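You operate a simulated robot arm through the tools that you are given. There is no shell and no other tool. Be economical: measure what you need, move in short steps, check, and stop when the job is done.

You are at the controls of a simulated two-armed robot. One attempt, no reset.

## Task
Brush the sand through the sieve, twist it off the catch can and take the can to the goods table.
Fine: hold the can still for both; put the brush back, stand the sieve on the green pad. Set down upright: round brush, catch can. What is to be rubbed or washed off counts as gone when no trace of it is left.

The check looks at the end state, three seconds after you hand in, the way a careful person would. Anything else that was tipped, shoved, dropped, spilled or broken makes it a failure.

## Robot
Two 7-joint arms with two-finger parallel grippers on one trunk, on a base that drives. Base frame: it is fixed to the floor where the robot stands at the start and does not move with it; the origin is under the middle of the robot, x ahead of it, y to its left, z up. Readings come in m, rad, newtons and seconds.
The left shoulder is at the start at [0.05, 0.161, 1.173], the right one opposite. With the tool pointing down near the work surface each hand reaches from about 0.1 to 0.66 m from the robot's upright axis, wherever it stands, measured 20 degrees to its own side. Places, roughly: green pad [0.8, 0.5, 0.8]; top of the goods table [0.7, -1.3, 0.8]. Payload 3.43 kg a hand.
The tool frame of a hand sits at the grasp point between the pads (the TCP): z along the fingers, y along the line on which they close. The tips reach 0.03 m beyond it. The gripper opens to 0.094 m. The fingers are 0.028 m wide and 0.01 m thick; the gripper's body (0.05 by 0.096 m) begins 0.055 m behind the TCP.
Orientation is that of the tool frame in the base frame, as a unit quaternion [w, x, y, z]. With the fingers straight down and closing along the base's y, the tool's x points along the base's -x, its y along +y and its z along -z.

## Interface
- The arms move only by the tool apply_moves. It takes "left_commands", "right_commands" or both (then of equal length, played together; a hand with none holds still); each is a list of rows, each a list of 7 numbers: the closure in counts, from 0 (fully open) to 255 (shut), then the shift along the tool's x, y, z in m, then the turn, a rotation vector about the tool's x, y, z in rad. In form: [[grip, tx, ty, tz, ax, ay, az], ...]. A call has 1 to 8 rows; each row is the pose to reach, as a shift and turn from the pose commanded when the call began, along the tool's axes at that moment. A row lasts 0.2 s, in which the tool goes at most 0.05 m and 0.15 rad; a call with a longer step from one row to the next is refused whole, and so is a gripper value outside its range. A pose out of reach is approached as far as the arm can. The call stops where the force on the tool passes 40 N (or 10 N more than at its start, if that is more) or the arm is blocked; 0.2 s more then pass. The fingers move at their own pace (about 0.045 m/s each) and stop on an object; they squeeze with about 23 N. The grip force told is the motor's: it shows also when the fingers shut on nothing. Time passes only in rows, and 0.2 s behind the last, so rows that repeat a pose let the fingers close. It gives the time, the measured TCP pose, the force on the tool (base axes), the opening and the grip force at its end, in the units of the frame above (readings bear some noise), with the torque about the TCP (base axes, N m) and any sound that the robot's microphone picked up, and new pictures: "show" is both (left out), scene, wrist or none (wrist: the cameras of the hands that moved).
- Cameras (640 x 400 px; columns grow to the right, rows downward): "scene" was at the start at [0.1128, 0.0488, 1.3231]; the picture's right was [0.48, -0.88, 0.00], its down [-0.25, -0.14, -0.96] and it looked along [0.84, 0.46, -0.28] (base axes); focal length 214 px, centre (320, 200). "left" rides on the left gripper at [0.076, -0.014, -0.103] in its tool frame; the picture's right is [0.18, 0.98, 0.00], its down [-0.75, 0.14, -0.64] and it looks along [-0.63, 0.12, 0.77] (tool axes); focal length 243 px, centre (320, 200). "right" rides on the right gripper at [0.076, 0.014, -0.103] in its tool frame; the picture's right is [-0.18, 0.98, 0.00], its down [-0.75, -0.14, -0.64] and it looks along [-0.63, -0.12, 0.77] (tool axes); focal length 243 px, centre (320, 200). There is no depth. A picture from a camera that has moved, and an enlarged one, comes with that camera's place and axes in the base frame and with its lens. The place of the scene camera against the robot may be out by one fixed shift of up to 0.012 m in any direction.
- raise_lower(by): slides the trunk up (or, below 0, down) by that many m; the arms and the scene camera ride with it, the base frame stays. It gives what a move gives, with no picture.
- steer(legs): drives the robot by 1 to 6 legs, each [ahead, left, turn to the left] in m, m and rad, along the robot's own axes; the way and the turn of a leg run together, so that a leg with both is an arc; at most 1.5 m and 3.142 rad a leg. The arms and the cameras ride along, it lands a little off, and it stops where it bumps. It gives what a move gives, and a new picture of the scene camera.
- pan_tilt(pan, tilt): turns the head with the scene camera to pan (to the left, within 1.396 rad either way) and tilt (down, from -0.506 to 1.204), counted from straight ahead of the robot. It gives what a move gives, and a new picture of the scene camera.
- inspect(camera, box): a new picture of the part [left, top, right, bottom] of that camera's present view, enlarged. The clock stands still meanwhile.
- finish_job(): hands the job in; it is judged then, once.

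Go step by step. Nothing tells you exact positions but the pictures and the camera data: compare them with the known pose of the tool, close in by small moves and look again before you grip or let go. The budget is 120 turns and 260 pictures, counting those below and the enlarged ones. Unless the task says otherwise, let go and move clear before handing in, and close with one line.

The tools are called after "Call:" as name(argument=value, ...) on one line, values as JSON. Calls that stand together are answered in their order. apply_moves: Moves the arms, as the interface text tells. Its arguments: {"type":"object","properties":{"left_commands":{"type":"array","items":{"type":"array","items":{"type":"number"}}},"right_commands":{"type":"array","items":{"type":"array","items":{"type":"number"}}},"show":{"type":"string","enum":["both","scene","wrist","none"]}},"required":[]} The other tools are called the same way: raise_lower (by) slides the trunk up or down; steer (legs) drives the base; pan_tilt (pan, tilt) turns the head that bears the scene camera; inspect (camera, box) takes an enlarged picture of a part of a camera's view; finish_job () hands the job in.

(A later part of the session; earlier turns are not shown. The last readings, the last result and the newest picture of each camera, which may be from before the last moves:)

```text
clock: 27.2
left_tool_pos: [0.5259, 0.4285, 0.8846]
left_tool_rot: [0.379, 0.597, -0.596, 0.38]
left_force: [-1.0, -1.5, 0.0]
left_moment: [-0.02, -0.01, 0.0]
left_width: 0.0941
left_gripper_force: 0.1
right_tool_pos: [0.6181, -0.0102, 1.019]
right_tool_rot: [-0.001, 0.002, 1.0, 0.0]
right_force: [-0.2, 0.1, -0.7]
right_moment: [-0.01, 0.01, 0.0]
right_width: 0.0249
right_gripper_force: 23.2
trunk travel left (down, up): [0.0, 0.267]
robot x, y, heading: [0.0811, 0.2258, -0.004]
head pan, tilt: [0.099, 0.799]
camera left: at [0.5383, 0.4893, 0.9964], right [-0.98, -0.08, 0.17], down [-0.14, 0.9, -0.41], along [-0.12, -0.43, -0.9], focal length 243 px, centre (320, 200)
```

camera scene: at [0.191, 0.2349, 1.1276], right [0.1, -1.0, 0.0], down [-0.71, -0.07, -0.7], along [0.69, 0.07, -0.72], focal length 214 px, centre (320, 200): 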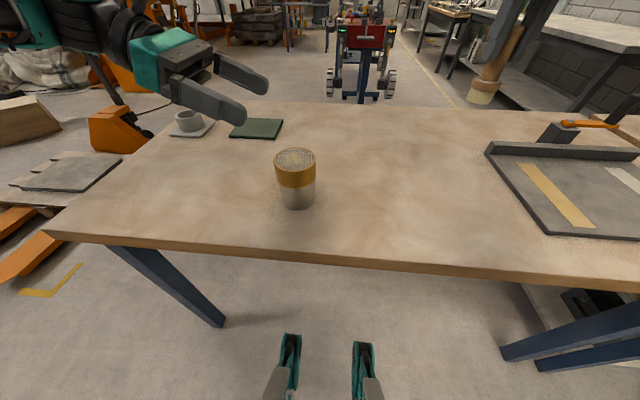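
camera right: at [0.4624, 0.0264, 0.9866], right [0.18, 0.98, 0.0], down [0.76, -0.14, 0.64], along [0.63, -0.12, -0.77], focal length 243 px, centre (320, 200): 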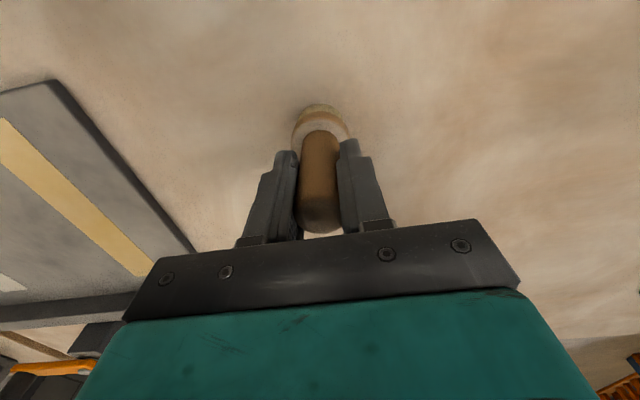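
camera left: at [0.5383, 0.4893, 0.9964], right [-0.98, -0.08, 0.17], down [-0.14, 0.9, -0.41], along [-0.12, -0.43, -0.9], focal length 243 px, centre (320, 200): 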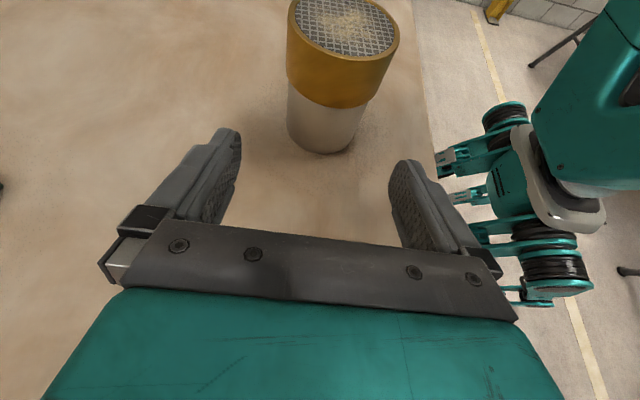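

The can seems to have slid about 9 mm toward the robot when the finger brushed it, and it is now near (0.516, 0.31). I'll shift to centre on it, advance partway and check.

Call:
apply_moves(left_commands=[[0, 0, 0.01, 0.0, 0, 0, 0], [0, 0, 0.01, 0.03, 0, 0, 0], [0, 0, 0.01, 0.06, 0, 0, 0], [0, 0, 0.01, 0.06, 0, 0, 0]])

Call:
inspect(camera="scene", box=[220, 110, 380, 230])

```text
clock: 28.2
left_tool_pos: [0.5163, 0.3743, 0.861]
left_tool_rot: [0.379, 0.597, -0.596, 0.381]
left_force: [0.1, 0.0, 0.1]
left_moment: [-0.01, -0.02, 0.0]
left_width: 0.0941
left_gripper_force: 0.1
right_tool_pos: [0.6172, -0.0096, 1.0193]
right_tool_rot: [-0.002, 0.002, 1.0, 0.001]
right_force: [1.0, -0.1, -0.3]
right_moment: [0.01, -0.01, -0.02]
right_width: 0.0249
right_gripper_force: 22.8
trunk travel left (down, up): [0.0, 0.267]
robot x, y, heading: [0.0801, 0.2251, -0.003]
head pan, tilt: [0.099, 0.799]
camera scene: at [0.1911, 0.235, 1.0776], right [0.1, -1.0, 0.0], down [-0.71, -0.07, -0.7], along [0.69, 0.07, -0.72], focal length 214 px, centre (320, 200)
camera left: at [0.5296, 0.4352, 0.9728], right [-0.98, -0.08, 0.17], down [-0.14, 0.9, -0.41], along [-0.12, -0.43, -0.9], focal length 243 px, centre (320, 200)
```

scene: 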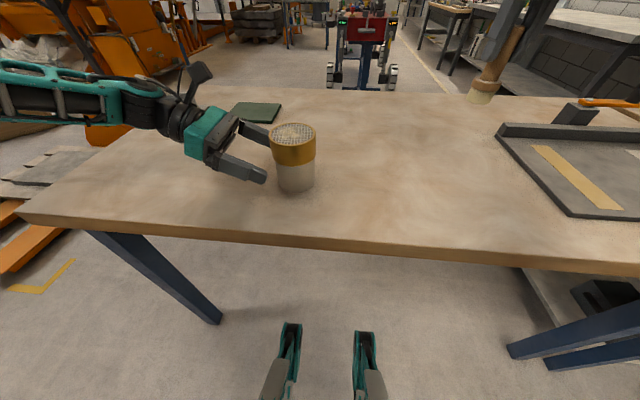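
left: 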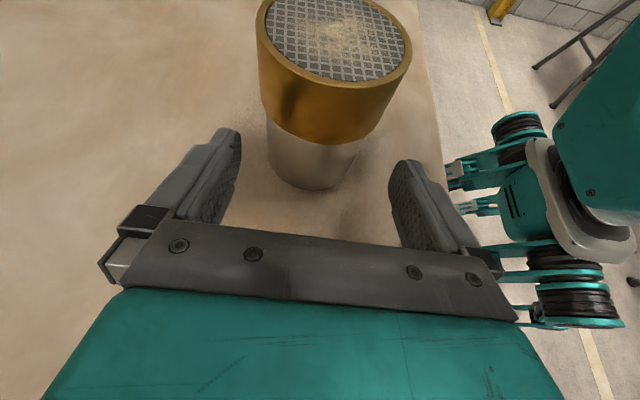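

```text
3.33 times, centred on (300, 170) of scene
camera zoom: at [0.1911, 0.235, 1.0776], right [0.1, -1.0, 0.0], down [-0.71, -0.07, -0.7], along [0.69, 0.07, -0.72], focal length 715 px, centre (387, 300)
```

zoom: 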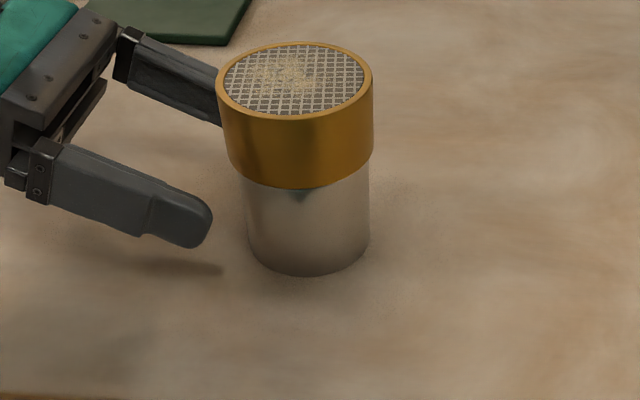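

Well centred. I'll advance the rest and check that nothing is touched.

Call:
apply_moves(left_commands=[[0, 0, 0.001, 0.025, 0, 0, 0], [0, 0.001, 0.001, 0.05, 0, 0, 0], [0, 0.002, 0.001, 0.067, 0, 0, 0], [0, 0.002, 0.001, 0.067, 0, 0, 0]])

Call:
inspect(camera="scene", box=[220, 110, 380, 230])

```text
clock: 29.2
left_tool_pos: [0.5166, 0.3132, 0.8349]
left_tool_rot: [0.379, 0.597, -0.596, 0.382]
left_force: [0.7, 0.5, -1.3]
left_moment: [0.0, -0.02, 0.02]
left_width: 0.0939
left_gripper_force: 0.1
right_tool_pos: [0.6164, -0.0101, 1.0199]
right_tool_rot: [-0.002, 0.002, 1.0, -0.001]
right_force: [0.1, 0.4, -0.3]
right_moment: [-0.01, 0.01, 0.01]
right_width: 0.025
right_gripper_force: 23.1
trunk travel left (down, up): [0.0, 0.267]
robot x, y, heading: [0.0796, 0.2254, 0.0]
head pan, tilt: [0.099, 0.799]
camera scene: at [0.1911, 0.235, 1.0776], right [0.1, -1.0, 0.0], down [-0.71, -0.07, -0.7], along [0.69, 0.07, -0.72], focal length 214 px, centre (320, 200)
camera left: at [0.5283, 0.3743, 0.9468], right [-0.98, -0.08, 0.16], down [-0.14, 0.9, -0.41], along [-0.12, -0.43, -0.9], focal length 243 px, centre (320, 200)
```

scene: 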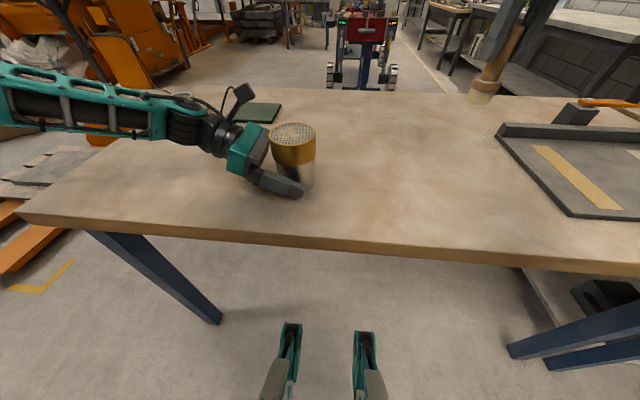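
left: 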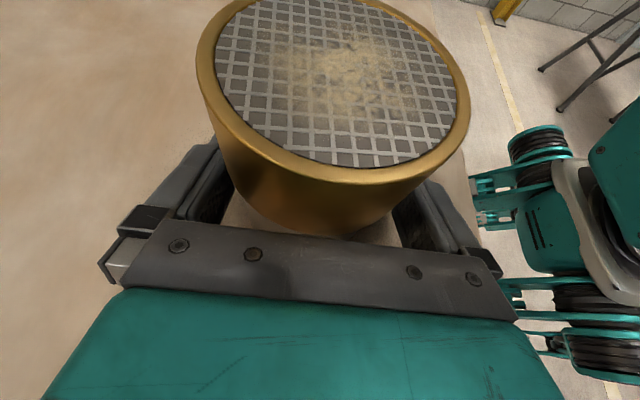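

```text
3.33 times, centred on (300, 170) of scene
camera zoom: at [0.1911, 0.235, 1.0776], right [0.1, -1.0, 0.0], down [-0.71, -0.07, -0.7], along [0.69, 0.07, -0.72], focal length 715 px, centre (387, 300)
```

zoom: 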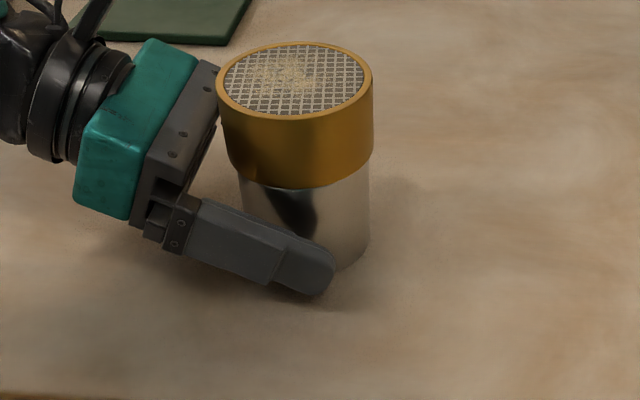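

The gripper's body is close to the ring, so I'll back off 6 mm and then close on the can body.

Call:
apply_moves(left_commands=[[0, 0, 0, -0.007, 0, 0, 0], [120, 0, 0, -0.007, 0, 0, 0], [255, 0, 0, -0.007, 0, 0, 0], [255, 0, 0, -0.007, 0, 0, 0], [255, 0, 0, -0.007, 0, 0, 0]])

Call:
inspect(camera="scene", box=[220, 110, 380, 230])

```text
clock: 30.4
left_tool_pos: [0.5158, 0.3187, 0.8368]
left_tool_rot: [0.379, 0.597, -0.595, 0.382]
left_force: [0.6, -0.1, 0.1]
left_moment: [-0.03, 0.03, -0.02]
left_width: 0.0748
left_gripper_force: 23.1
right_tool_pos: [0.6193, -0.0101, 1.0193]
right_tool_rot: [-0.001, 0.002, 1.0, 0.0]
right_force: [-0.1, -0.3, -1.2]
right_moment: [0.01, -0.02, -0.02]
right_width: 0.0249
right_gripper_force: 23.1
trunk travel left (down, up): [0.0, 0.267]
robot x, y, heading: [0.0834, 0.2206, -0.003]
head pan, tilt: [0.099, 0.799]
camera scene: at [0.1911, 0.235, 1.0776], right [0.1, -1.0, 0.0], down [-0.71, -0.07, -0.7], along [0.69, 0.07, -0.72], focal length 214 px, centre (320, 200)
camera left: at [0.5282, 0.3806, 0.9495], right [-0.98, -0.08, 0.17], down [-0.14, 0.9, -0.41], along [-0.12, -0.43, -0.9], focal length 243 px, centre (320, 200)
```

scene: 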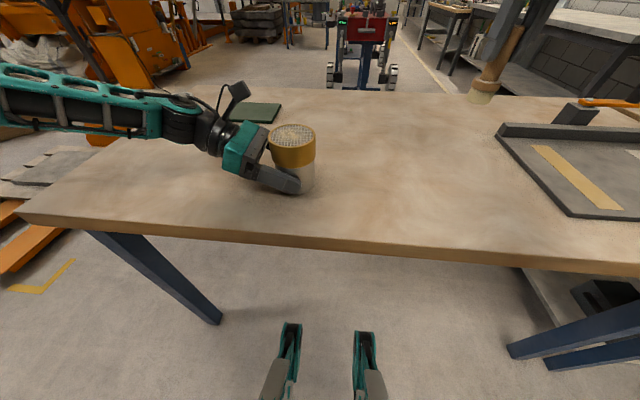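
left: 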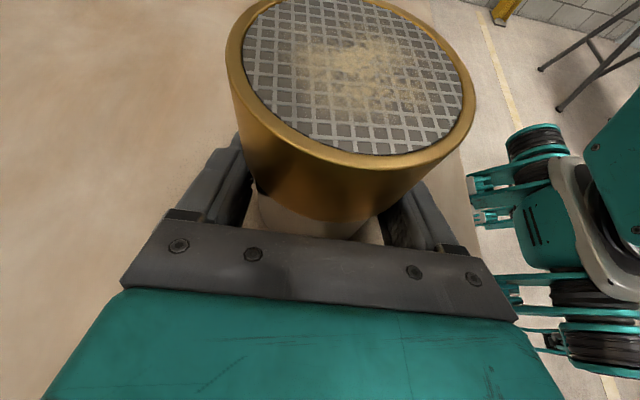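

```text
3.33 times, centred on (300, 170) of scene
camera zoom: at [0.1911, 0.235, 1.0776], right [0.1, -1.0, 0.0], down [-0.71, -0.07, -0.7], along [0.69, 0.07, -0.72], focal length 715 px, centre (387, 300)
```

zoom: 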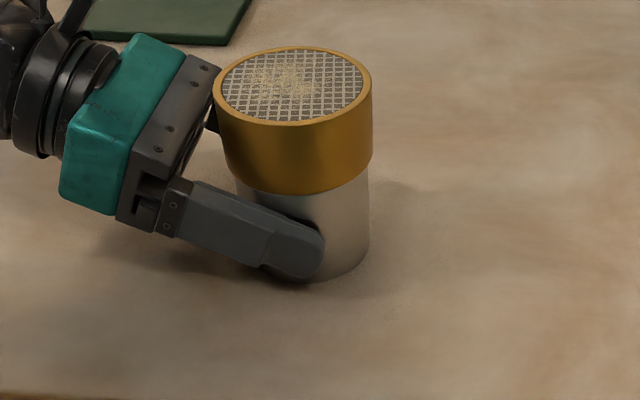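

The can is held (0.075 m wide, centred near (0.516, 0.312)). I'll carry the brush over the sieve.

Call:
apply_moves(right_commands=[[255, 0, 0.03, -0.03, 0, 0, 0], [255, 0.013, 0.073, -0.03, 0, 0, 0], [255, 0.028, 0.115, -0.03, 0, 0, 0], [255, 0.043, 0.157, -0.03, 0, 0, 0], [255, 0.058, 0.199, -0.03, 0, 0, 0], [255, 0.073, 0.241, -0.03, 0, 0, 0], [255, 0.088, 0.283, -0.03, 0, 0, 0], [255, 0.103, 0.321, -0.03, 0, 0, 0]])

Call:
inspect(camera="scene", box=[220, 80, 380, 200])

```text
clock: 32.2
left_tool_pos: [0.5149, 0.3193, 0.8381]
left_tool_rot: [0.379, 0.597, -0.596, 0.381]
left_force: [0.0, 0.1, -0.5]
left_moment: [0.11, -0.01, 0.02]
left_width: 0.0749
left_gripper_force: 22.5
right_tool_pos: [0.5173, 0.3132, 1.0508]
right_tool_rot: [-0.002, 0.002, 1.0, 0.001]
right_force: [-0.1, -0.5, -0.7]
right_moment: [-0.01, -0.03, 0.03]
right_width: 0.025
right_gripper_force: 23.1
trunk travel left (down, up): [0.0, 0.267]
robot x, y, heading: [0.0797, 0.2214, -0.004]
head pan, tilt: [0.099, 0.799]
camera scene: at [0.191, 0.2353, 1.0776], right [0.1, -1.0, 0.0], down [-0.71, -0.07, -0.7], along [0.69, 0.07, -0.72], focal length 214 px, centre (320, 200)
camera right: at [0.4419, 0.3278, 1.1542], right [0.19, 0.98, 0.0], down [0.76, -0.14, 0.64], along [0.63, -0.12, -0.77], focal length 243 px, centre (320, 200)
```

scene: 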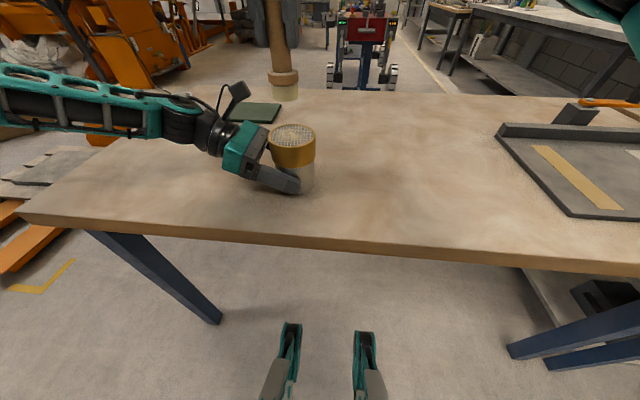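
right: 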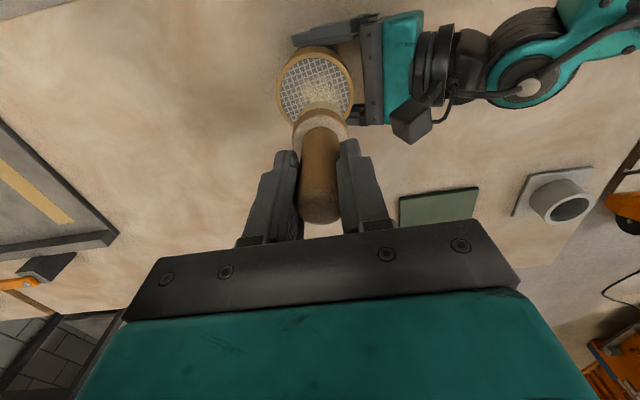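

```text
3.33 times, centred on (300, 140) of scene
camera zoom: at [0.191, 0.2353, 1.0776], right [0.1, -1.0, 0.0], down [-0.71, -0.07, -0.7], along [0.69, 0.07, -0.72], focal length 715 px, centre (387, 400)
```

zoom: 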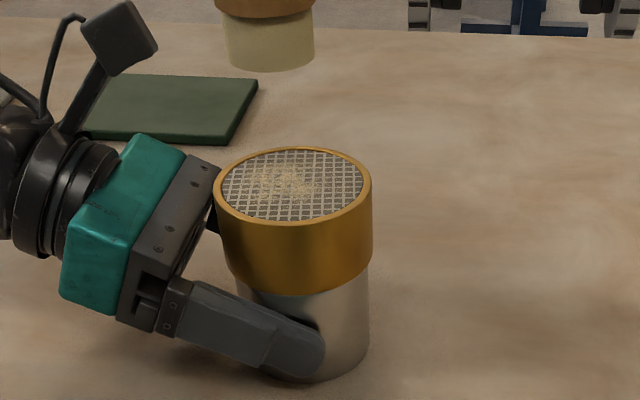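

I'll lower the brush in small steps toward the mesh and watch the force.

Call:
apply_moves(right_commands=[[255, 0.005, -0.003, 0.02, 0, 0, 0], [255, 0.005, -0.003, 0.04, 0, 0, 0], [255, 0.005, -0.003, 0.052, 0, 0, 0], [255, 0.005, -0.003, 0.057, 0, 0, 0]])

Call:
inspect(camera="scene", box=[220, 80, 380, 200])

```text
clock: 33.2
left_tool_pos: [0.5146, 0.3191, 0.8377]
left_tool_rot: [0.379, 0.597, -0.596, 0.381]
left_force: [0.7, 1.8, 0.0]
left_moment: [-0.02, 0.01, 0.0]
left_width: 0.0746
left_gripper_force: 23.2
right_tool_pos: [0.5109, 0.3091, 0.9939]
right_tool_rot: [-0.001, 0.002, 1.0, 0.0]
right_force: [-0.4, 0.4, -0.4]
right_moment: [-0.02, 0.01, 0.0]
right_width: 0.0249
right_gripper_force: 23.4
trunk travel left (down, up): [0.0, 0.267]
robot x, y, heading: [0.0781, 0.2232, -0.002]
head pan, tilt: [0.099, 0.799]
camera scene: at [0.1911, 0.2351, 1.0776], right [0.1, -1.0, 0.0], down [-0.71, -0.07, -0.7], along [0.69, 0.07, -0.72], focal length 214 px, centre (320, 200)
camera right: at [0.4355, 0.3229, 1.0975], right [0.19, 0.98, 0.0], down [0.76, -0.14, 0.64], along [0.63, -0.12, -0.77], focal length 243 px, centre (320, 200)
```

scene: 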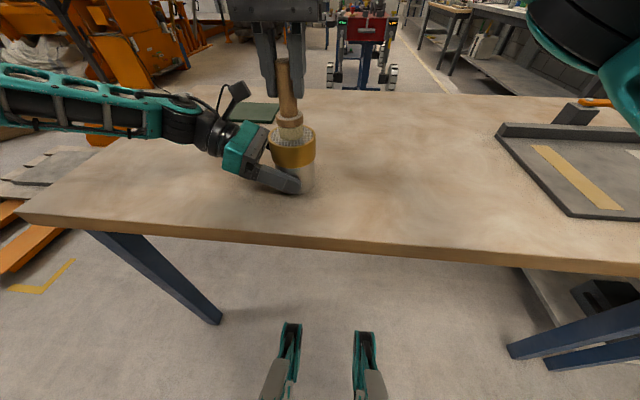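
right: 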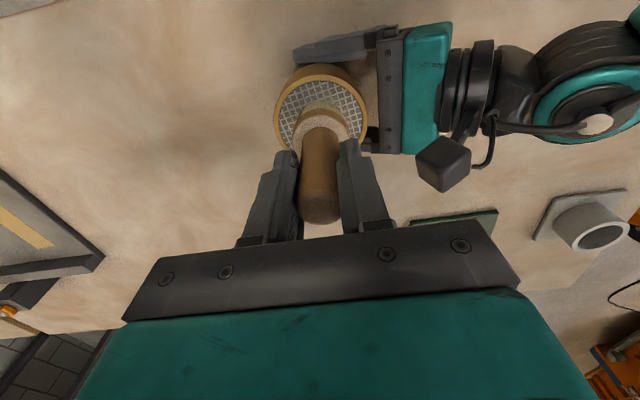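

```text
3.33 times, centred on (300, 140) of scene
camera zoom: at [0.1911, 0.2351, 1.0776], right [0.1, -1.0, 0.0], down [-0.71, -0.07, -0.7], along [0.69, 0.07, -0.72], focal length 715 px, centre (387, 400)
```

zoom: 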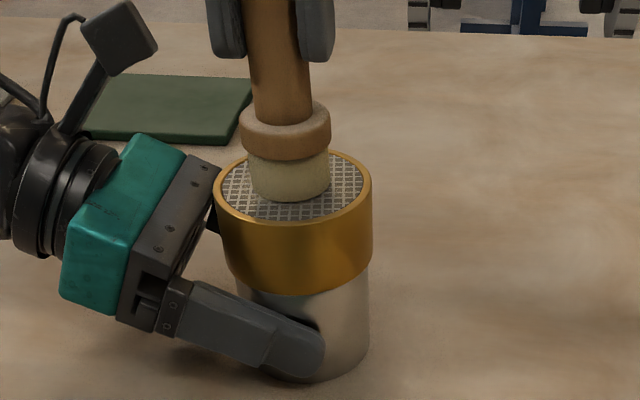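

Call:
apply_moves(right_commands=[[255, 0, 0, 0.003, 0, 0, 0], [255, 0, 0, 0.006, 0, 0, 0]], show="none")

```text
clock: 33.8
left_tool_pos: [0.5157, 0.3184, 0.8379]
left_tool_rot: [0.378, 0.597, -0.597, 0.38]
left_force: [4.4, -1.8, -3.7]
left_moment: [-0.23, -0.04, 0.26]
left_width: 0.0747
left_gripper_force: 23.1
right_tool_pos: [0.5101, 0.3084, 0.9908]
right_tool_rot: [0.0, 0.002, 1.0, 0.003]
right_force: [0.4, 0.9, 22.9]
right_moment: [0.07, -0.04, -0.12]
right_width: 0.0254
right_gripper_force: 23.3
trunk travel left (down, up): [0.0, 0.267]
robot x, y, heading: [0.0762, 0.2252, 0.004]
head pan, tilt: [0.099, 0.799]
```

Contact is at about TCP 0.9915. I'll ease off to a light press and brush back and forth over the mesh.

Call:
apply_moves(right_commands=[[255, -0.003, 0.002, -0.002, 0, 0, 0], [255, -0.003, 0.017, -0.002, 0, 0, 0], [255, -0.003, -0.013, -0.002, 0, 0, 0], [255, -0.013, -0.008, -0.002, 0, 0, 0], [255, -0.013, 0.012, -0.002, 0, 0, 0], [255, 0.007, 0.012, -0.002, 0, 0, 0], [255, 0.007, -0.008, -0.002, 0, 0, 0], [255, -0.003, 0.002, -0.002, 0, 0, 0]], show="none")

Call:
apply_moves(right_commands=[[255, 0.015, 0, 0, 0, 0, 0], [255, -0.015, 0, 0, 0, 0, 0], [255, -0.011, 0.011, 0, 0, 0, 0], [255, 0.011, -0.011, 0, 0, 0, 0], [255, 0.011, 0.011, 0, 0, 0, 0], [255, -0.011, -0.011, 0, 0, 0, 0], [255, 0, 0, 0, 0, 0, 0], [255, 0, 0, -0.05, 0, 0, 0]], show="wrist")

Call:
inspect(camera="scene", box=[260, 100, 340, 160])

Call:
inspect(camera="left", box=[200, 0, 500, 190])

```text
clock: 35.6
left_tool_pos: [0.5153, 0.3198, 0.8379]
left_tool_rot: [0.379, 0.597, -0.596, 0.382]
left_force: [2.7, 2.1, -1.8]
left_moment: [-0.08, 0.1, -0.01]
left_width: 0.0748
left_gripper_force: 23.6
right_tool_pos: [0.5134, 0.3097, 0.989]
right_tool_rot: [-0.003, 0.001, 1.0, -0.001]
right_force: [-3.2, -2.0, 8.6]
right_moment: [-0.2, 0.27, 0.0]
right_width: 0.0249
right_gripper_force: 22.9
trunk travel left (down, up): [0.0, 0.267]
robot x, y, heading: [0.0825, 0.2262, 0.001]
head pan, tilt: [0.099, 0.799]
```

```text
clock: 37.4
left_tool_pos: [0.5143, 0.3192, 0.8383]
left_tool_rot: [-0.379, -0.596, 0.596, -0.381]
left_force: [-1.0, -0.8, -0.2]
left_moment: [0.11, -0.04, 0.02]
left_width: 0.0749
left_gripper_force: 23.2
right_tool_pos: [0.5144, 0.3101, 1.0395]
right_tool_rot: [-0.002, 0.001, 1.0, -0.001]
right_force: [0.2, 0.7, -0.2]
right_moment: [0.01, 0.04, 0.0]
right_width: 0.0248
right_gripper_force: 23.2
trunk travel left (down, up): [0.0, 0.267]
robot x, y, heading: [0.0809, 0.2188, -0.001]
head pan, tilt: [0.099, 0.799]
camera right: at [0.4384, 0.3257, 1.1428], right [0.19, 0.98, 0.0], down [0.76, -0.14, 0.64], along [0.63, -0.12, -0.77], focal length 243 px, centre (320, 200)
```

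right: 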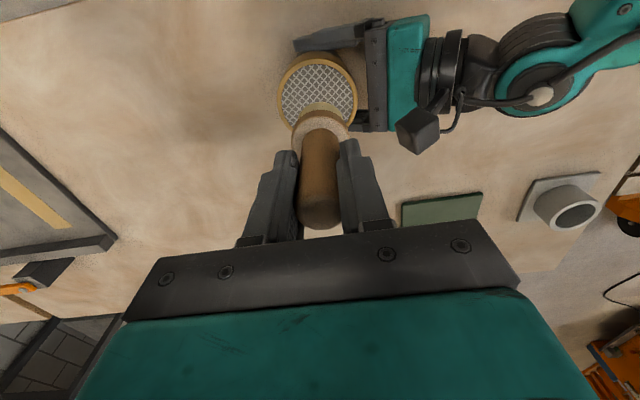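

```text
6.67 times, centred on (300, 130) of scene
camera zoom: at [0.1909, 0.2352, 1.0776], right [0.1, -1.0, 0.0], down [-0.71, -0.07, -0.7], along [0.69, 0.07, -0.72], focal length 1430 px, centre (453, 667)
```

zoom: 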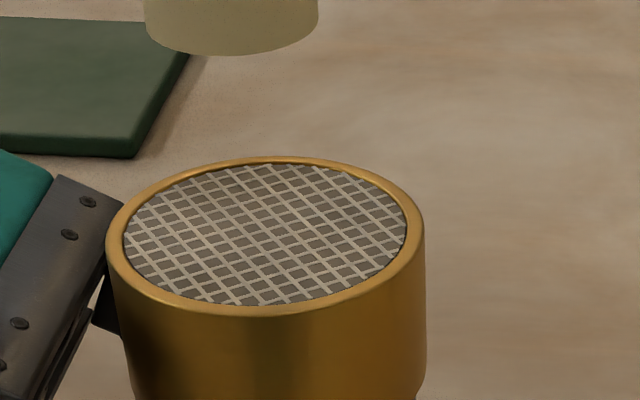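

```text
2.11 times, centred on (350, 95) of left
camera zoom: at [0.5279, 0.3807, 0.9497], right [-0.98, -0.08, 0.16], down [-0.14, 0.9, -0.41], along [-0.12, -0.43, -0.9], focal length 511 px, centre (257, 421)
```

zoom: 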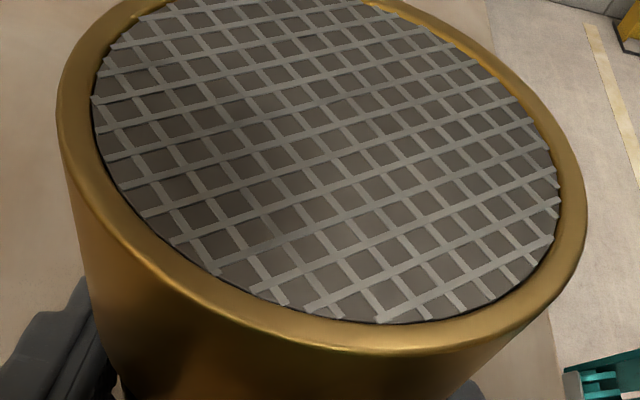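

No sand is left on the mesh. Next I'll put the brush back where it stood, at (0.538, 0.012).

Call:
apply_moves(right_commands=[[255, 0, 0, -0.02, 0, 0, 0], [255, -0.003, -0.045, -0.02, 0, 0, 0], [255, -0.007, -0.09, -0.02, 0, 0, 0], [255, -0.011, -0.135, -0.02, 0, 0, 0], [255, -0.015, -0.18, -0.02, 0, 0, 0], [255, -0.019, -0.225, 0.0, 0, 0, 0], [255, -0.023, -0.265, 0.02, 0, 0, 0], [255, -0.024, -0.298, 0.04, 0, 0, 0]], show="scene")

```text
clock: 39.2
left_tool_pos: [0.5147, 0.3179, 0.8386]
left_tool_rot: [-0.378, -0.597, 0.597, -0.38]
left_force: [-0.3, -2.5, 1.8]
left_moment: [-0.03, -0.11, -0.03]
left_width: 0.0748
left_gripper_force: 23.2
right_tool_pos: [0.5362, 0.0121, 0.9973]
right_tool_rot: [-0.002, 0.001, 1.0, 0.0]
right_force: [-0.2, 1.0, -0.7]
right_moment: [-0.02, 0.03, -0.03]
right_width: 0.0247
right_gripper_force: 23.0
trunk travel left (down, up): [0.0, 0.267]
robot x, y, heading: [0.0829, 0.2222, -0.003]
head pan, tilt: [0.099, 0.799]
camera scene: at [0.191, 0.2349, 1.0776], right [0.1, -1.0, 0.0], down [-0.71, -0.07, -0.7], along [0.69, 0.07, -0.72], focal length 214 px, centre (320, 200)
```

scene: 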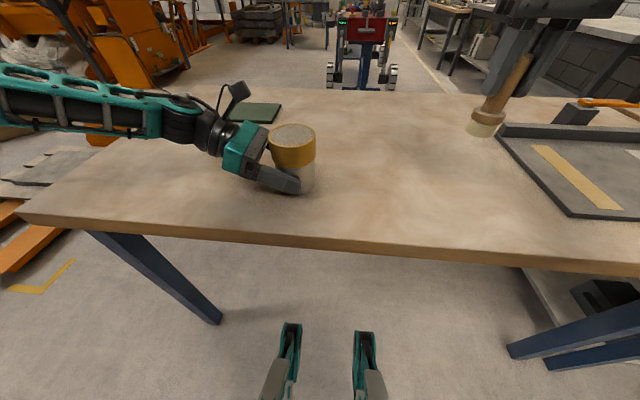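

Call:
apply_moves(right_commands=[[255, -0.001, 0, 0.04, 0, 0, 0], [255, -0.001, 0, 0.08, 0, 0, 0], [255, -0.001, 0, 0.1, 0, 0, 0], [255, -0.001, 0, 0.107, 0, 0, 0]], show="wrist")

Call:
inspect(camera="scene", box=[410, 60, 570, 180])

```text
clock: 40.2
left_tool_pos: [0.515, 0.3191, 0.8391]
left_tool_rot: [-0.379, -0.596, 0.596, -0.381]
left_force: [-0.3, -0.3, 2.5]
left_moment: [-0.03, -0.01, 0.01]
left_width: 0.0745
left_gripper_force: 22.9
right_tool_pos: [0.5386, 0.0118, 0.8928]
right_tool_rot: [-0.001, 0.001, 1.0, 0.001]
right_force: [-0.3, 0.7, -0.7]
right_moment: [-0.01, 0.0, -0.03]
right_width: 0.0247
right_gripper_force: 23.2
trunk travel left (down, up): [0.0, 0.267]
robot x, y, heading: [0.0793, 0.2226, 0.002]
head pan, tilt: [0.099, 0.799]
camera right: at [0.4624, 0.0257, 0.9963], right [0.19, 0.98, 0.0], down [0.75, -0.14, 0.64], along [0.63, -0.12, -0.77], focal length 243 px, centre (320, 200)
```

right: 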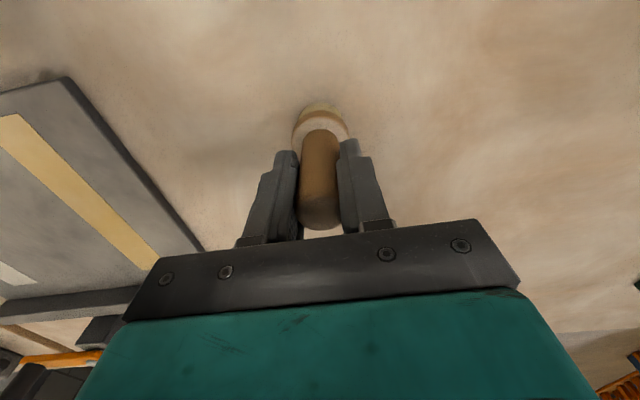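

```text
3.33 times, centred on (490, 120) of scene
camera zoom: at [0.1909, 0.235, 1.0777], right [0.1, -1.0, 0.0], down [-0.71, -0.07, -0.7], along [0.69, 0.07, -0.72], focal length 715 px, centre (-247, 467)
```

zoom: 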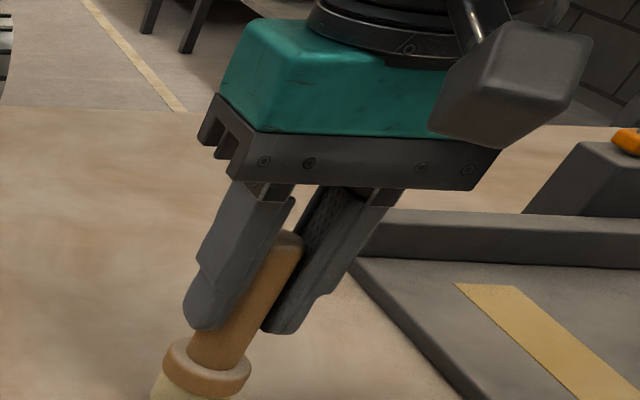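

Call:
apply_moves(right_commands=[[255, 0, 0, 0.004, 0, 0, 0], [255, 0, 0, 0.008, 0, 0, 0], [255, 0, 0, 0.009, 0, 0, 0]], show="none")

```text
clock: 41.0
left_tool_pos: [0.5146, 0.3202, 0.8372]
left_tool_rot: [0.379, 0.597, -0.596, 0.381]
left_force: [1.3, 0.1, -0.4]
left_moment: [-0.04, 0.0, 0.03]
left_width: 0.0746
left_gripper_force: 22.7
right_tool_pos: [0.5372, 0.0124, 0.885]
right_tool_rot: [0.0, 0.002, 1.0, 0.0]
right_force: [-2.1, -1.4, 15.1]
right_moment: [-0.08, 0.25, -0.01]
right_width: 0.025
right_gripper_force: 22.8
trunk travel left (down, up): [0.0, 0.267]
robot x, y, heading: [0.0812, 0.2224, -0.001]
head pan, tilt: [0.099, 0.799]
```

Contact felt. I'll ease off, open and rise clear.

Call:
apply_moves(right_commands=[[255, 0, 0, -0.0015, 0, 0, 0], [128, 0, 0, -0.0015, 0, 0, 0], [0, 0, 0, -0.0015, 0, 0, 0], [0, 0, 0, -0.0015, 0, 0, 0], [0, 0, 0, -0.0015, 0, 0, 0], [0, 0, 0, -0.04, 0, 0, 0], [0, 0, 0, -0.08, 0, 0, 0], [0, 0, 0, -0.13, 0, 0, 0]])

Call:
inspect(camera="scene", box=[410, 60, 570, 180])

```text
clock: 42.8
left_tool_pos: [0.5151, 0.3201, 0.838]
left_tool_rot: [-0.38, -0.596, 0.597, -0.38]
left_force: [-3.4, 2.1, 4.8]
left_moment: [0.2, -0.04, 0.06]
left_width: 0.0745
left_gripper_force: 22.9
right_tool_pos: [0.5384, 0.013, 1.015]
right_tool_rot: [-0.001, 0.001, 1.0, 0.001]
right_force: [-0.4, 0.1, -0.2]
right_moment: [0.0, 0.01, 0.0]
right_width: 0.094
right_gripper_force: 0.1
trunk travel left (down, up): [0.0, 0.267]
robot x, y, heading: [0.0789, 0.2233, 0.002]
head pan, tilt: [0.099, 0.799]
camera scene: at [0.1907, 0.2352, 1.0776], right [0.1, -1.0, 0.0], down [-0.71, -0.07, -0.7], along [0.69, 0.07, -0.72], focal length 214 px, centre (320, 200)
camera right: at [0.4633, 0.0274, 1.119], right [0.19, 0.98, 0.0], down [0.76, -0.14, 0.64], along [0.63, -0.12, -0.77], focal length 243 px, centre (320, 200)
```

scene: 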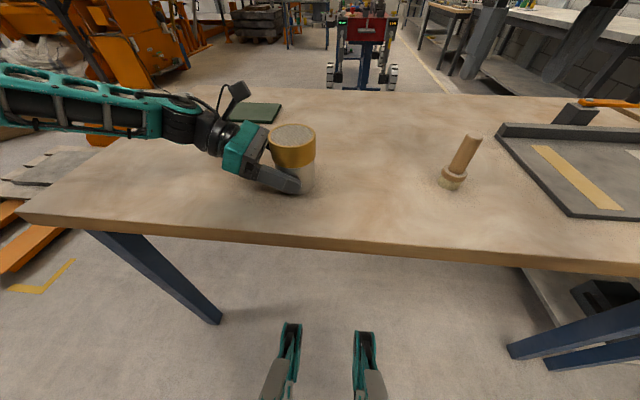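
right: 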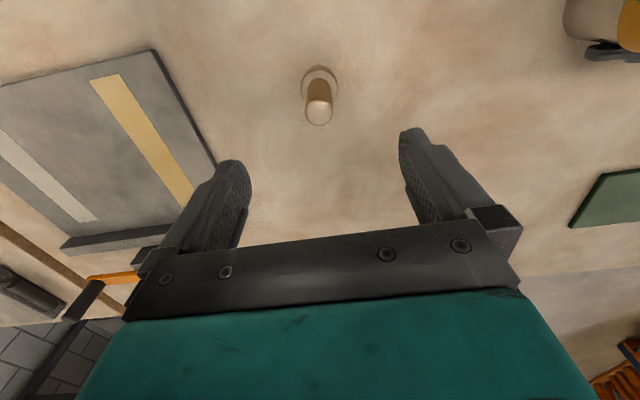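

```text
3.33 times, centred on (490, 120) of scene
camera zoom: at [0.1907, 0.2352, 1.0776], right [0.1, -1.0, 0.0], down [-0.71, -0.07, -0.7], along [0.69, 0.07, -0.72], focal length 715 px, centre (-247, 467)
```

zoom: 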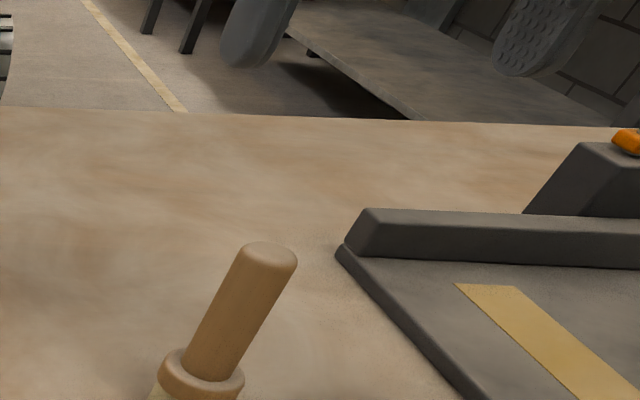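

The brush stands in its place. Now I'll bring the right hand over the sieve, turning it so its fingers avoid the left hand.

Call:
apply_moves(right_commands=[[0, 0.0, 0.03, -0.035, 0, 0, -0.13], [0, 0.004, 0.07, -0.045, 0, 0, -0.26], [0, 0.008, 0.11, -0.045, 0, 0, -0.39], [0, 0.012, 0.15, -0.045, 0, 0, -0.52], [0, 0.016, 0.19, -0.045, 0, 0, -0.65], [0, 0.02, 0.23, -0.045, 0, 0, -0.78], [0, 0.024, 0.27, -0.045, 0, 0, -0.91], [0, 0.025, 0.298, -0.045, 0, 0, -1.04]])

Call:
inspect(camera="scene", box=[220, 60, 380, 180])

```text
clock: 44.6
left_tool_pos: [0.5151, 0.3187, 0.8392]
left_tool_rot: [-0.379, -0.596, 0.597, -0.381]
left_force: [-1.2, 2.9, 1.9]
left_moment: [-0.08, -0.01, 0.02]
left_width: 0.0748
left_gripper_force: 22.8
right_tool_pos: [0.5077, 0.3098, 1.0543]
right_tool_rot: [0.0, -0.497, 0.868, 0.001]
right_force: [0.0, -0.4, 0.1]
right_moment: [0.02, 0.0, -0.01]
right_width: 0.094
right_gripper_force: 0.0
right hand out of reach, approached as far as the arm can: row 8
trunk travel left (down, up): [0.0, 0.267]
robot x, y, heading: [0.0778, 0.2229, 0.0]
head pan, tilt: [0.099, 0.799]
camera scene: at [0.1908, 0.2351, 1.0777], right [0.1, -1.0, 0.0], down [-0.71, -0.07, -0.7], along [0.69, 0.07, -0.72], focal length 214 px, centre (320, 200)
camera right: at [0.4577, 0.2507, 1.1586], right [-0.75, 0.66, 0.0], down [0.51, 0.58, 0.64], along [0.42, 0.48, -0.77], focal length 243 px, centre (320, 200)
```

scene: 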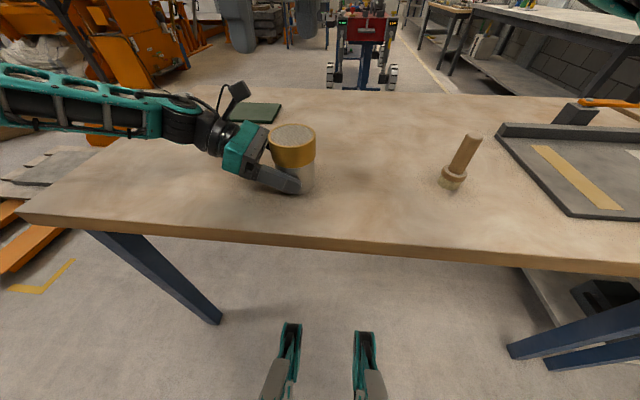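
right: 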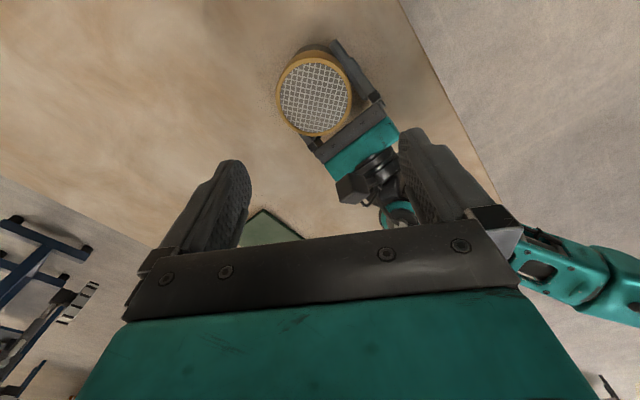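

```text
3.33 times, centred on (300, 120) of scene
camera zoom: at [0.1908, 0.2351, 1.0777], right [0.1, -1.0, 0.0], down [-0.71, -0.07, -0.7], along [0.69, 0.07, -0.72], focal length 715 px, centre (387, 467)
```

zoom: 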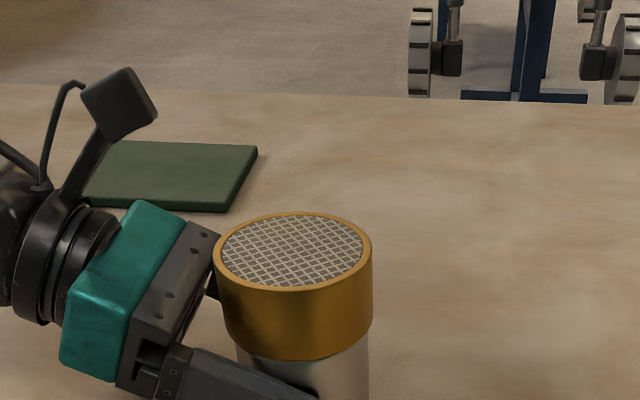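

The ring centre is near (0.515, 0.310). I'll turn back to 20° of yaw for twisting room, centre on the ring and lower partway.

Call:
apply_moves(right_commands=[[0, -0.0035, -0.006, 0, 0, 0, 0.14], [0, -0.0035, -0.006, 0, 0, 0, 0.28], [0, -0.0035, -0.006, 0, 0, 0, 0.42], [0, -0.0035, -0.006, 0, 0, 0, 0.56], [0, -0.0035, -0.006, 0, 0, 0, 0.69], [0, -0.0035, -0.006, 0.04, 0, 0, 0.69], [0, -0.0035, -0.006, 0.075, 0, 0, 0.69], [0, -0.0035, -0.006, 0.09, 0, 0, 0.69]])

Call:
inspect(camera="scene", box=[220, 60, 380, 180])

Call:
inspect(camera="left", box=[0, 0, 640, 400])

```text
clock: 46.4
left_tool_pos: [0.5146, 0.3197, 0.8379]
left_tool_rot: [-0.379, -0.596, 0.596, -0.381]
left_force: [-1.1, 1.4, 1.8]
left_moment: [-0.03, -0.01, -0.03]
left_width: 0.0746
left_gripper_force: 22.9
right_tool_pos: [0.515, 0.3079, 0.9643]
right_tool_rot: [-0.002, -0.172, 0.985, 0.0]
right_force: [0.0, 0.2, -0.5]
right_moment: [0.01, 0.01, 0.02]
right_width: 0.0939
right_gripper_force: 0.0
trunk travel left (down, up): [0.0, 0.267]
robot x, y, heading: [0.0805, 0.2196, -0.005]
head pan, tilt: [0.099, 0.799]
camera scene: at [0.1908, 0.2351, 1.0777], right [0.1, -1.0, 0.0], down [-0.71, -0.07, -0.7], along [0.69, 0.07, -0.72], focal length 214 px, centre (320, 200)
camera right: at [0.4381, 0.2945, 1.068], right [-0.16, 0.99, 0.0], down [0.76, 0.12, 0.64], along [0.63, 0.1, -0.77], focal length 243 px, centre (320, 200)
```

scene: 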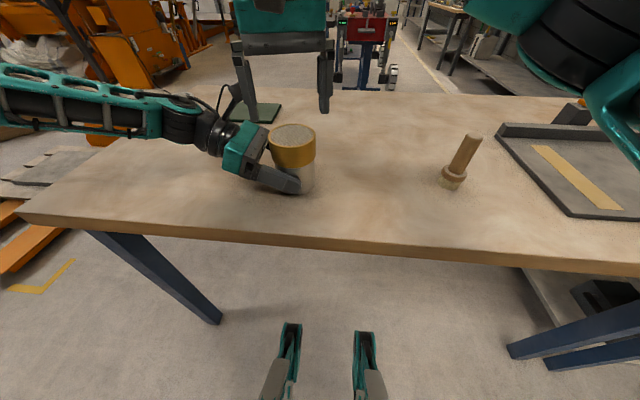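
right: 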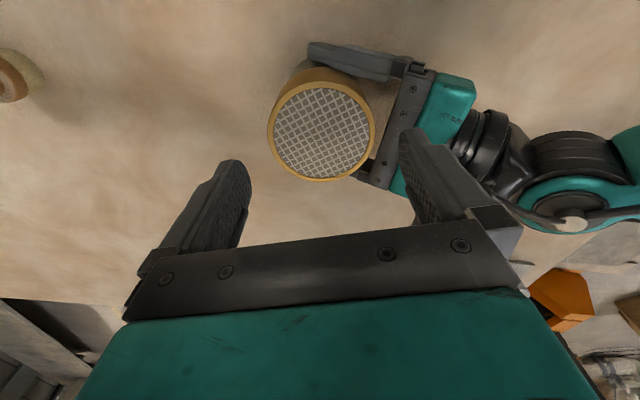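

```text
3.33 times, centred on (300, 120) of scene
camera zoom: at [0.1908, 0.2351, 1.0777], right [0.1, -1.0, 0.0], down [-0.71, -0.07, -0.7], along [0.69, 0.07, -0.72], focal length 715 px, centre (387, 467)
```

zoom: 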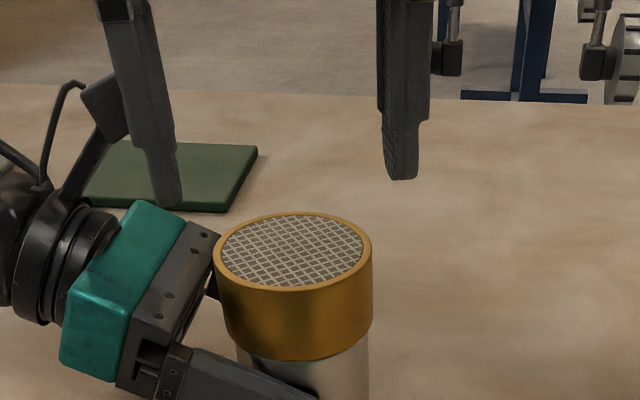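

```text
1.00 times, centred on (320, 200) of left (not enlarged: the box is as wide or as high as the picture)
camera zoom: at [0.5279, 0.3805, 0.9497], right [-0.98, -0.08, 0.16], down [-0.14, 0.9, -0.41], along [-0.12, -0.43, -0.9], focal length 243 px, centre (320, 200)
```

zoom: 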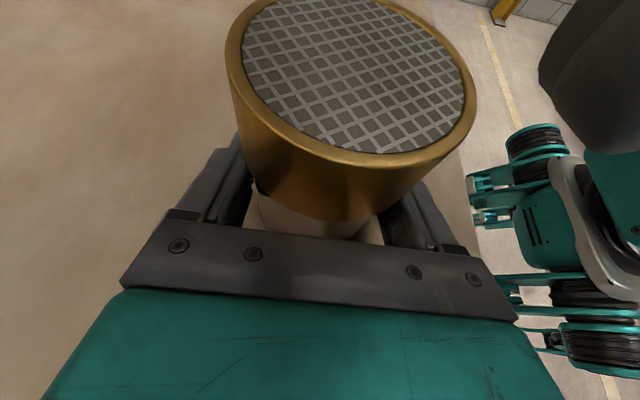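

Centred in the closing direction. I'll lower to grip the ring's upper part and close.

Call:
apply_moves(right_commands=[[0, 0.002, 0, 0.02, 0, 0, 0], [0, 0.002, 0, 0.044, 0, 0, 0], [0, 0.002, 0, 0.044, 0, 0, 0]])

Call:
inspect(camera="scene", box=[220, 60, 380, 180])

Call:
inspect(camera="left", box=[0, 0, 640, 400])

```text
clock: 47.2
left_tool_pos: [0.5158, 0.3183, 0.838]
left_tool_rot: [0.379, 0.597, -0.596, 0.381]
left_force: [-1.3, 0.3, 1.7]
left_moment: [-0.02, 0.02, -0.04]
left_width: 0.0747
left_gripper_force: 23.8
right_tool_pos: [0.5122, 0.3065, 0.9201]
right_tool_rot: [-0.002, -0.173, 0.985, 0.001]
right_force: [-0.8, 0.4, -0.2]
right_moment: [-0.03, -0.02, 0.01]
right_width: 0.094
right_gripper_force: 0.0
trunk travel left (down, up): [0.0, 0.267]
robot x, y, heading: [0.0834, 0.2208, -0.003]
head pan, tilt: [0.099, 0.799]
camera scene: at [0.1909, 0.2351, 1.0777], right [0.1, -1.0, 0.0], down [-0.71, -0.07, -0.7], along [0.69, 0.07, -0.72], focal length 214 px, centre (320, 200)
camera right: at [0.4363, 0.2936, 1.0239], right [-0.16, 0.99, 0.0], down [0.76, 0.12, 0.64], along [0.63, 0.1, -0.77], focal length 243 px, centre (320, 200)
```

scene: 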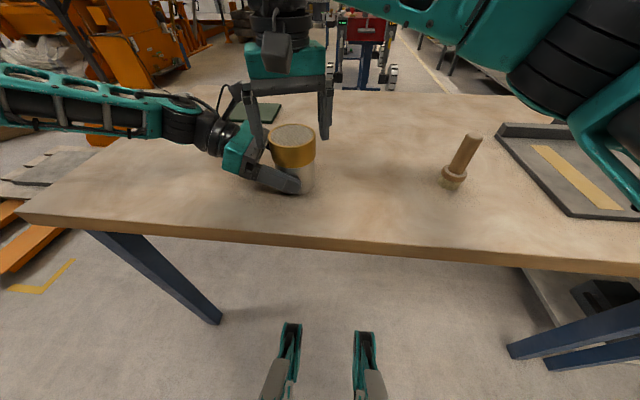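
right: 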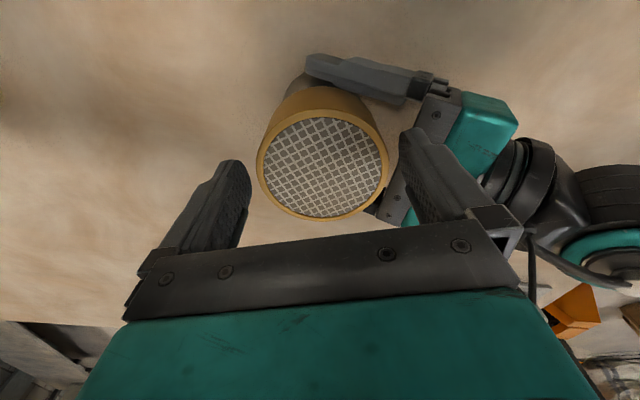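

```text
3.33 times, centred on (300, 120) of scene
camera zoom: at [0.1909, 0.2351, 1.0777], right [0.1, -1.0, 0.0], down [-0.71, -0.07, -0.7], along [0.69, 0.07, -0.72], focal length 715 px, centre (387, 467)
```

zoom: 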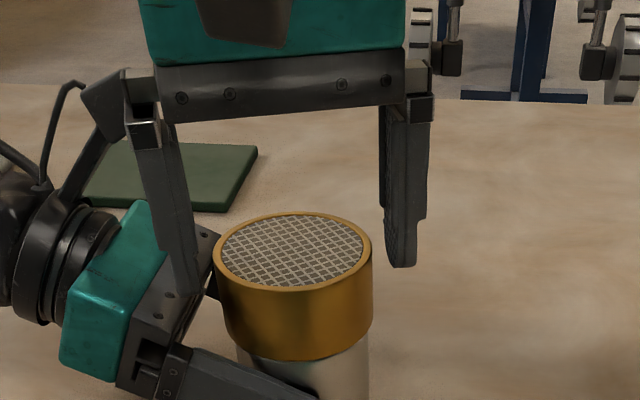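

```text
1.00 times, centred on (320, 200) of left (not enlarged: the box is as wide or as high as the picture)
camera zoom: at [0.528, 0.3805, 0.9497], right [-0.98, -0.08, 0.16], down [-0.14, 0.9, -0.41], along [-0.12, -0.43, -0.9], focal length 243 px, centre (320, 200)
```

zoom: 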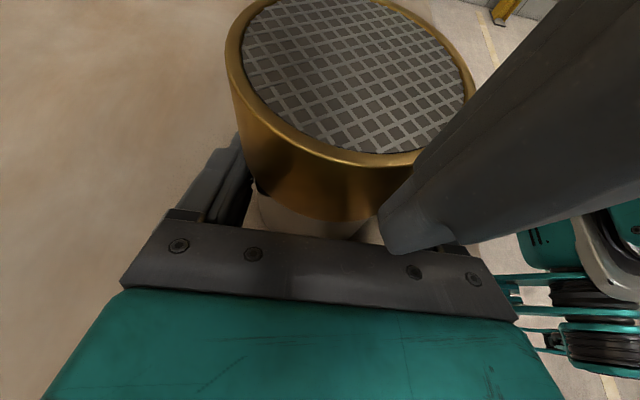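

Clear of the left hand. Closing on the ring.

Call:
apply_moves(right_commands=[[60, 0.002, 0, 0, 0, 0, 0], [255, 0.002, 0, 0, 0, 0, 0], [255, 0.002, 0, 0, 0, 0, 0], [255, 0.002, 0, 0, 0, 0, 0]], show="wrist")

```text
clock: 48.2
left_tool_pos: [0.5146, 0.3197, 0.8383]
left_tool_rot: [0.379, 0.597, -0.596, 0.381]
left_force: [0.1, -2.7, 2.1]
left_moment: [0.14, -0.06, 0.03]
left_width: 0.0747
left_gripper_force: 22.9
right_tool_pos: [0.5102, 0.307, 0.9203]
right_tool_rot: [-0.002, -0.173, 0.985, 0.001]
right_force: [1.5, 4.6, -0.8]
right_moment: [0.13, -0.09, -0.03]
right_width: 0.076
right_gripper_force: 23.1
trunk travel left (down, up): [0.0, 0.267]
robot x, y, heading: [0.0791, 0.2225, 0.004]
head pan, tilt: [0.099, 0.799]
camera right: at [0.4346, 0.2938, 1.0244], right [-0.16, 0.99, 0.0], down [0.76, 0.12, 0.64], along [0.63, 0.1, -0.77], focal length 243 px, centre (320, 200)
```

right: 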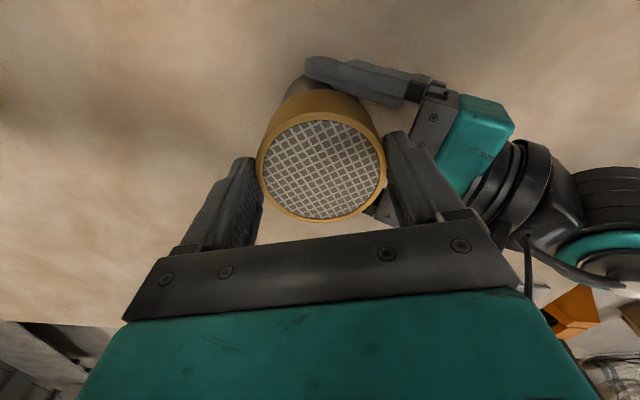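

Call:
apply_moves(right_commands=[[255, 0, 0, 0, 0, 0, -0.1], [255, 0, 0, 0, 0, 0, -0.2], [255, 0, 0, 0, 0, 0, -0.3]], show="wrist")

Call:
inspect(camera="left", box=[0, 0, 640, 400])

```text
clock: 49.0
left_tool_pos: [0.5138, 0.3192, 0.8385]
left_tool_rot: [0.379, 0.596, -0.596, 0.381]
left_force: [0.2, 0.6, 1.1]
left_moment: [-0.43, 0.06, -0.04]
left_width: 0.0748
left_gripper_force: 23.3
right_tool_pos: [0.5114, 0.3051, 0.9202]
right_tool_rot: [-0.002, -0.319, 0.948, 0.0]
right_force: [-1.8, -2.2, 2.9]
right_moment: [-0.05, 0.02, -0.05]
right_width: 0.0758
right_gripper_force: 22.9
trunk travel left (down, up): [0.0, 0.267]
robot x, y, heading: [0.0758, 0.2236, -0.003]
head pan, tilt: [0.099, 0.799]
camera right: at [0.4424, 0.2707, 1.0245], right [-0.45, 0.89, 0.0], down [0.69, 0.34, 0.64], along [0.57, 0.29, -0.77], focal length 243 px, centre (320, 200)
```

right: 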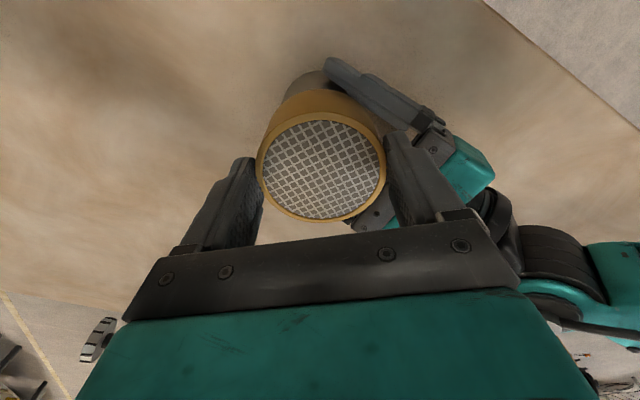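

```text
1.00 times, centred on (320, 200) of left (not enlarged: the box is as wide or as high as the picture)
camera zoom: at [0.528, 0.3805, 0.9497], right [-0.98, -0.08, 0.17], down [-0.14, 0.9, -0.41], along [-0.12, -0.43, -0.9], focal length 243 px, centre (320, 200)
```

zoom: 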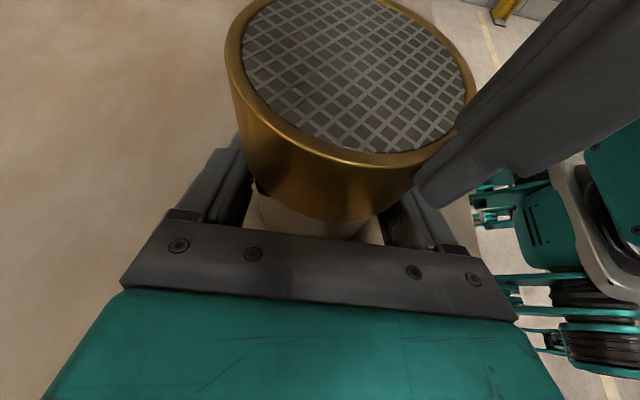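

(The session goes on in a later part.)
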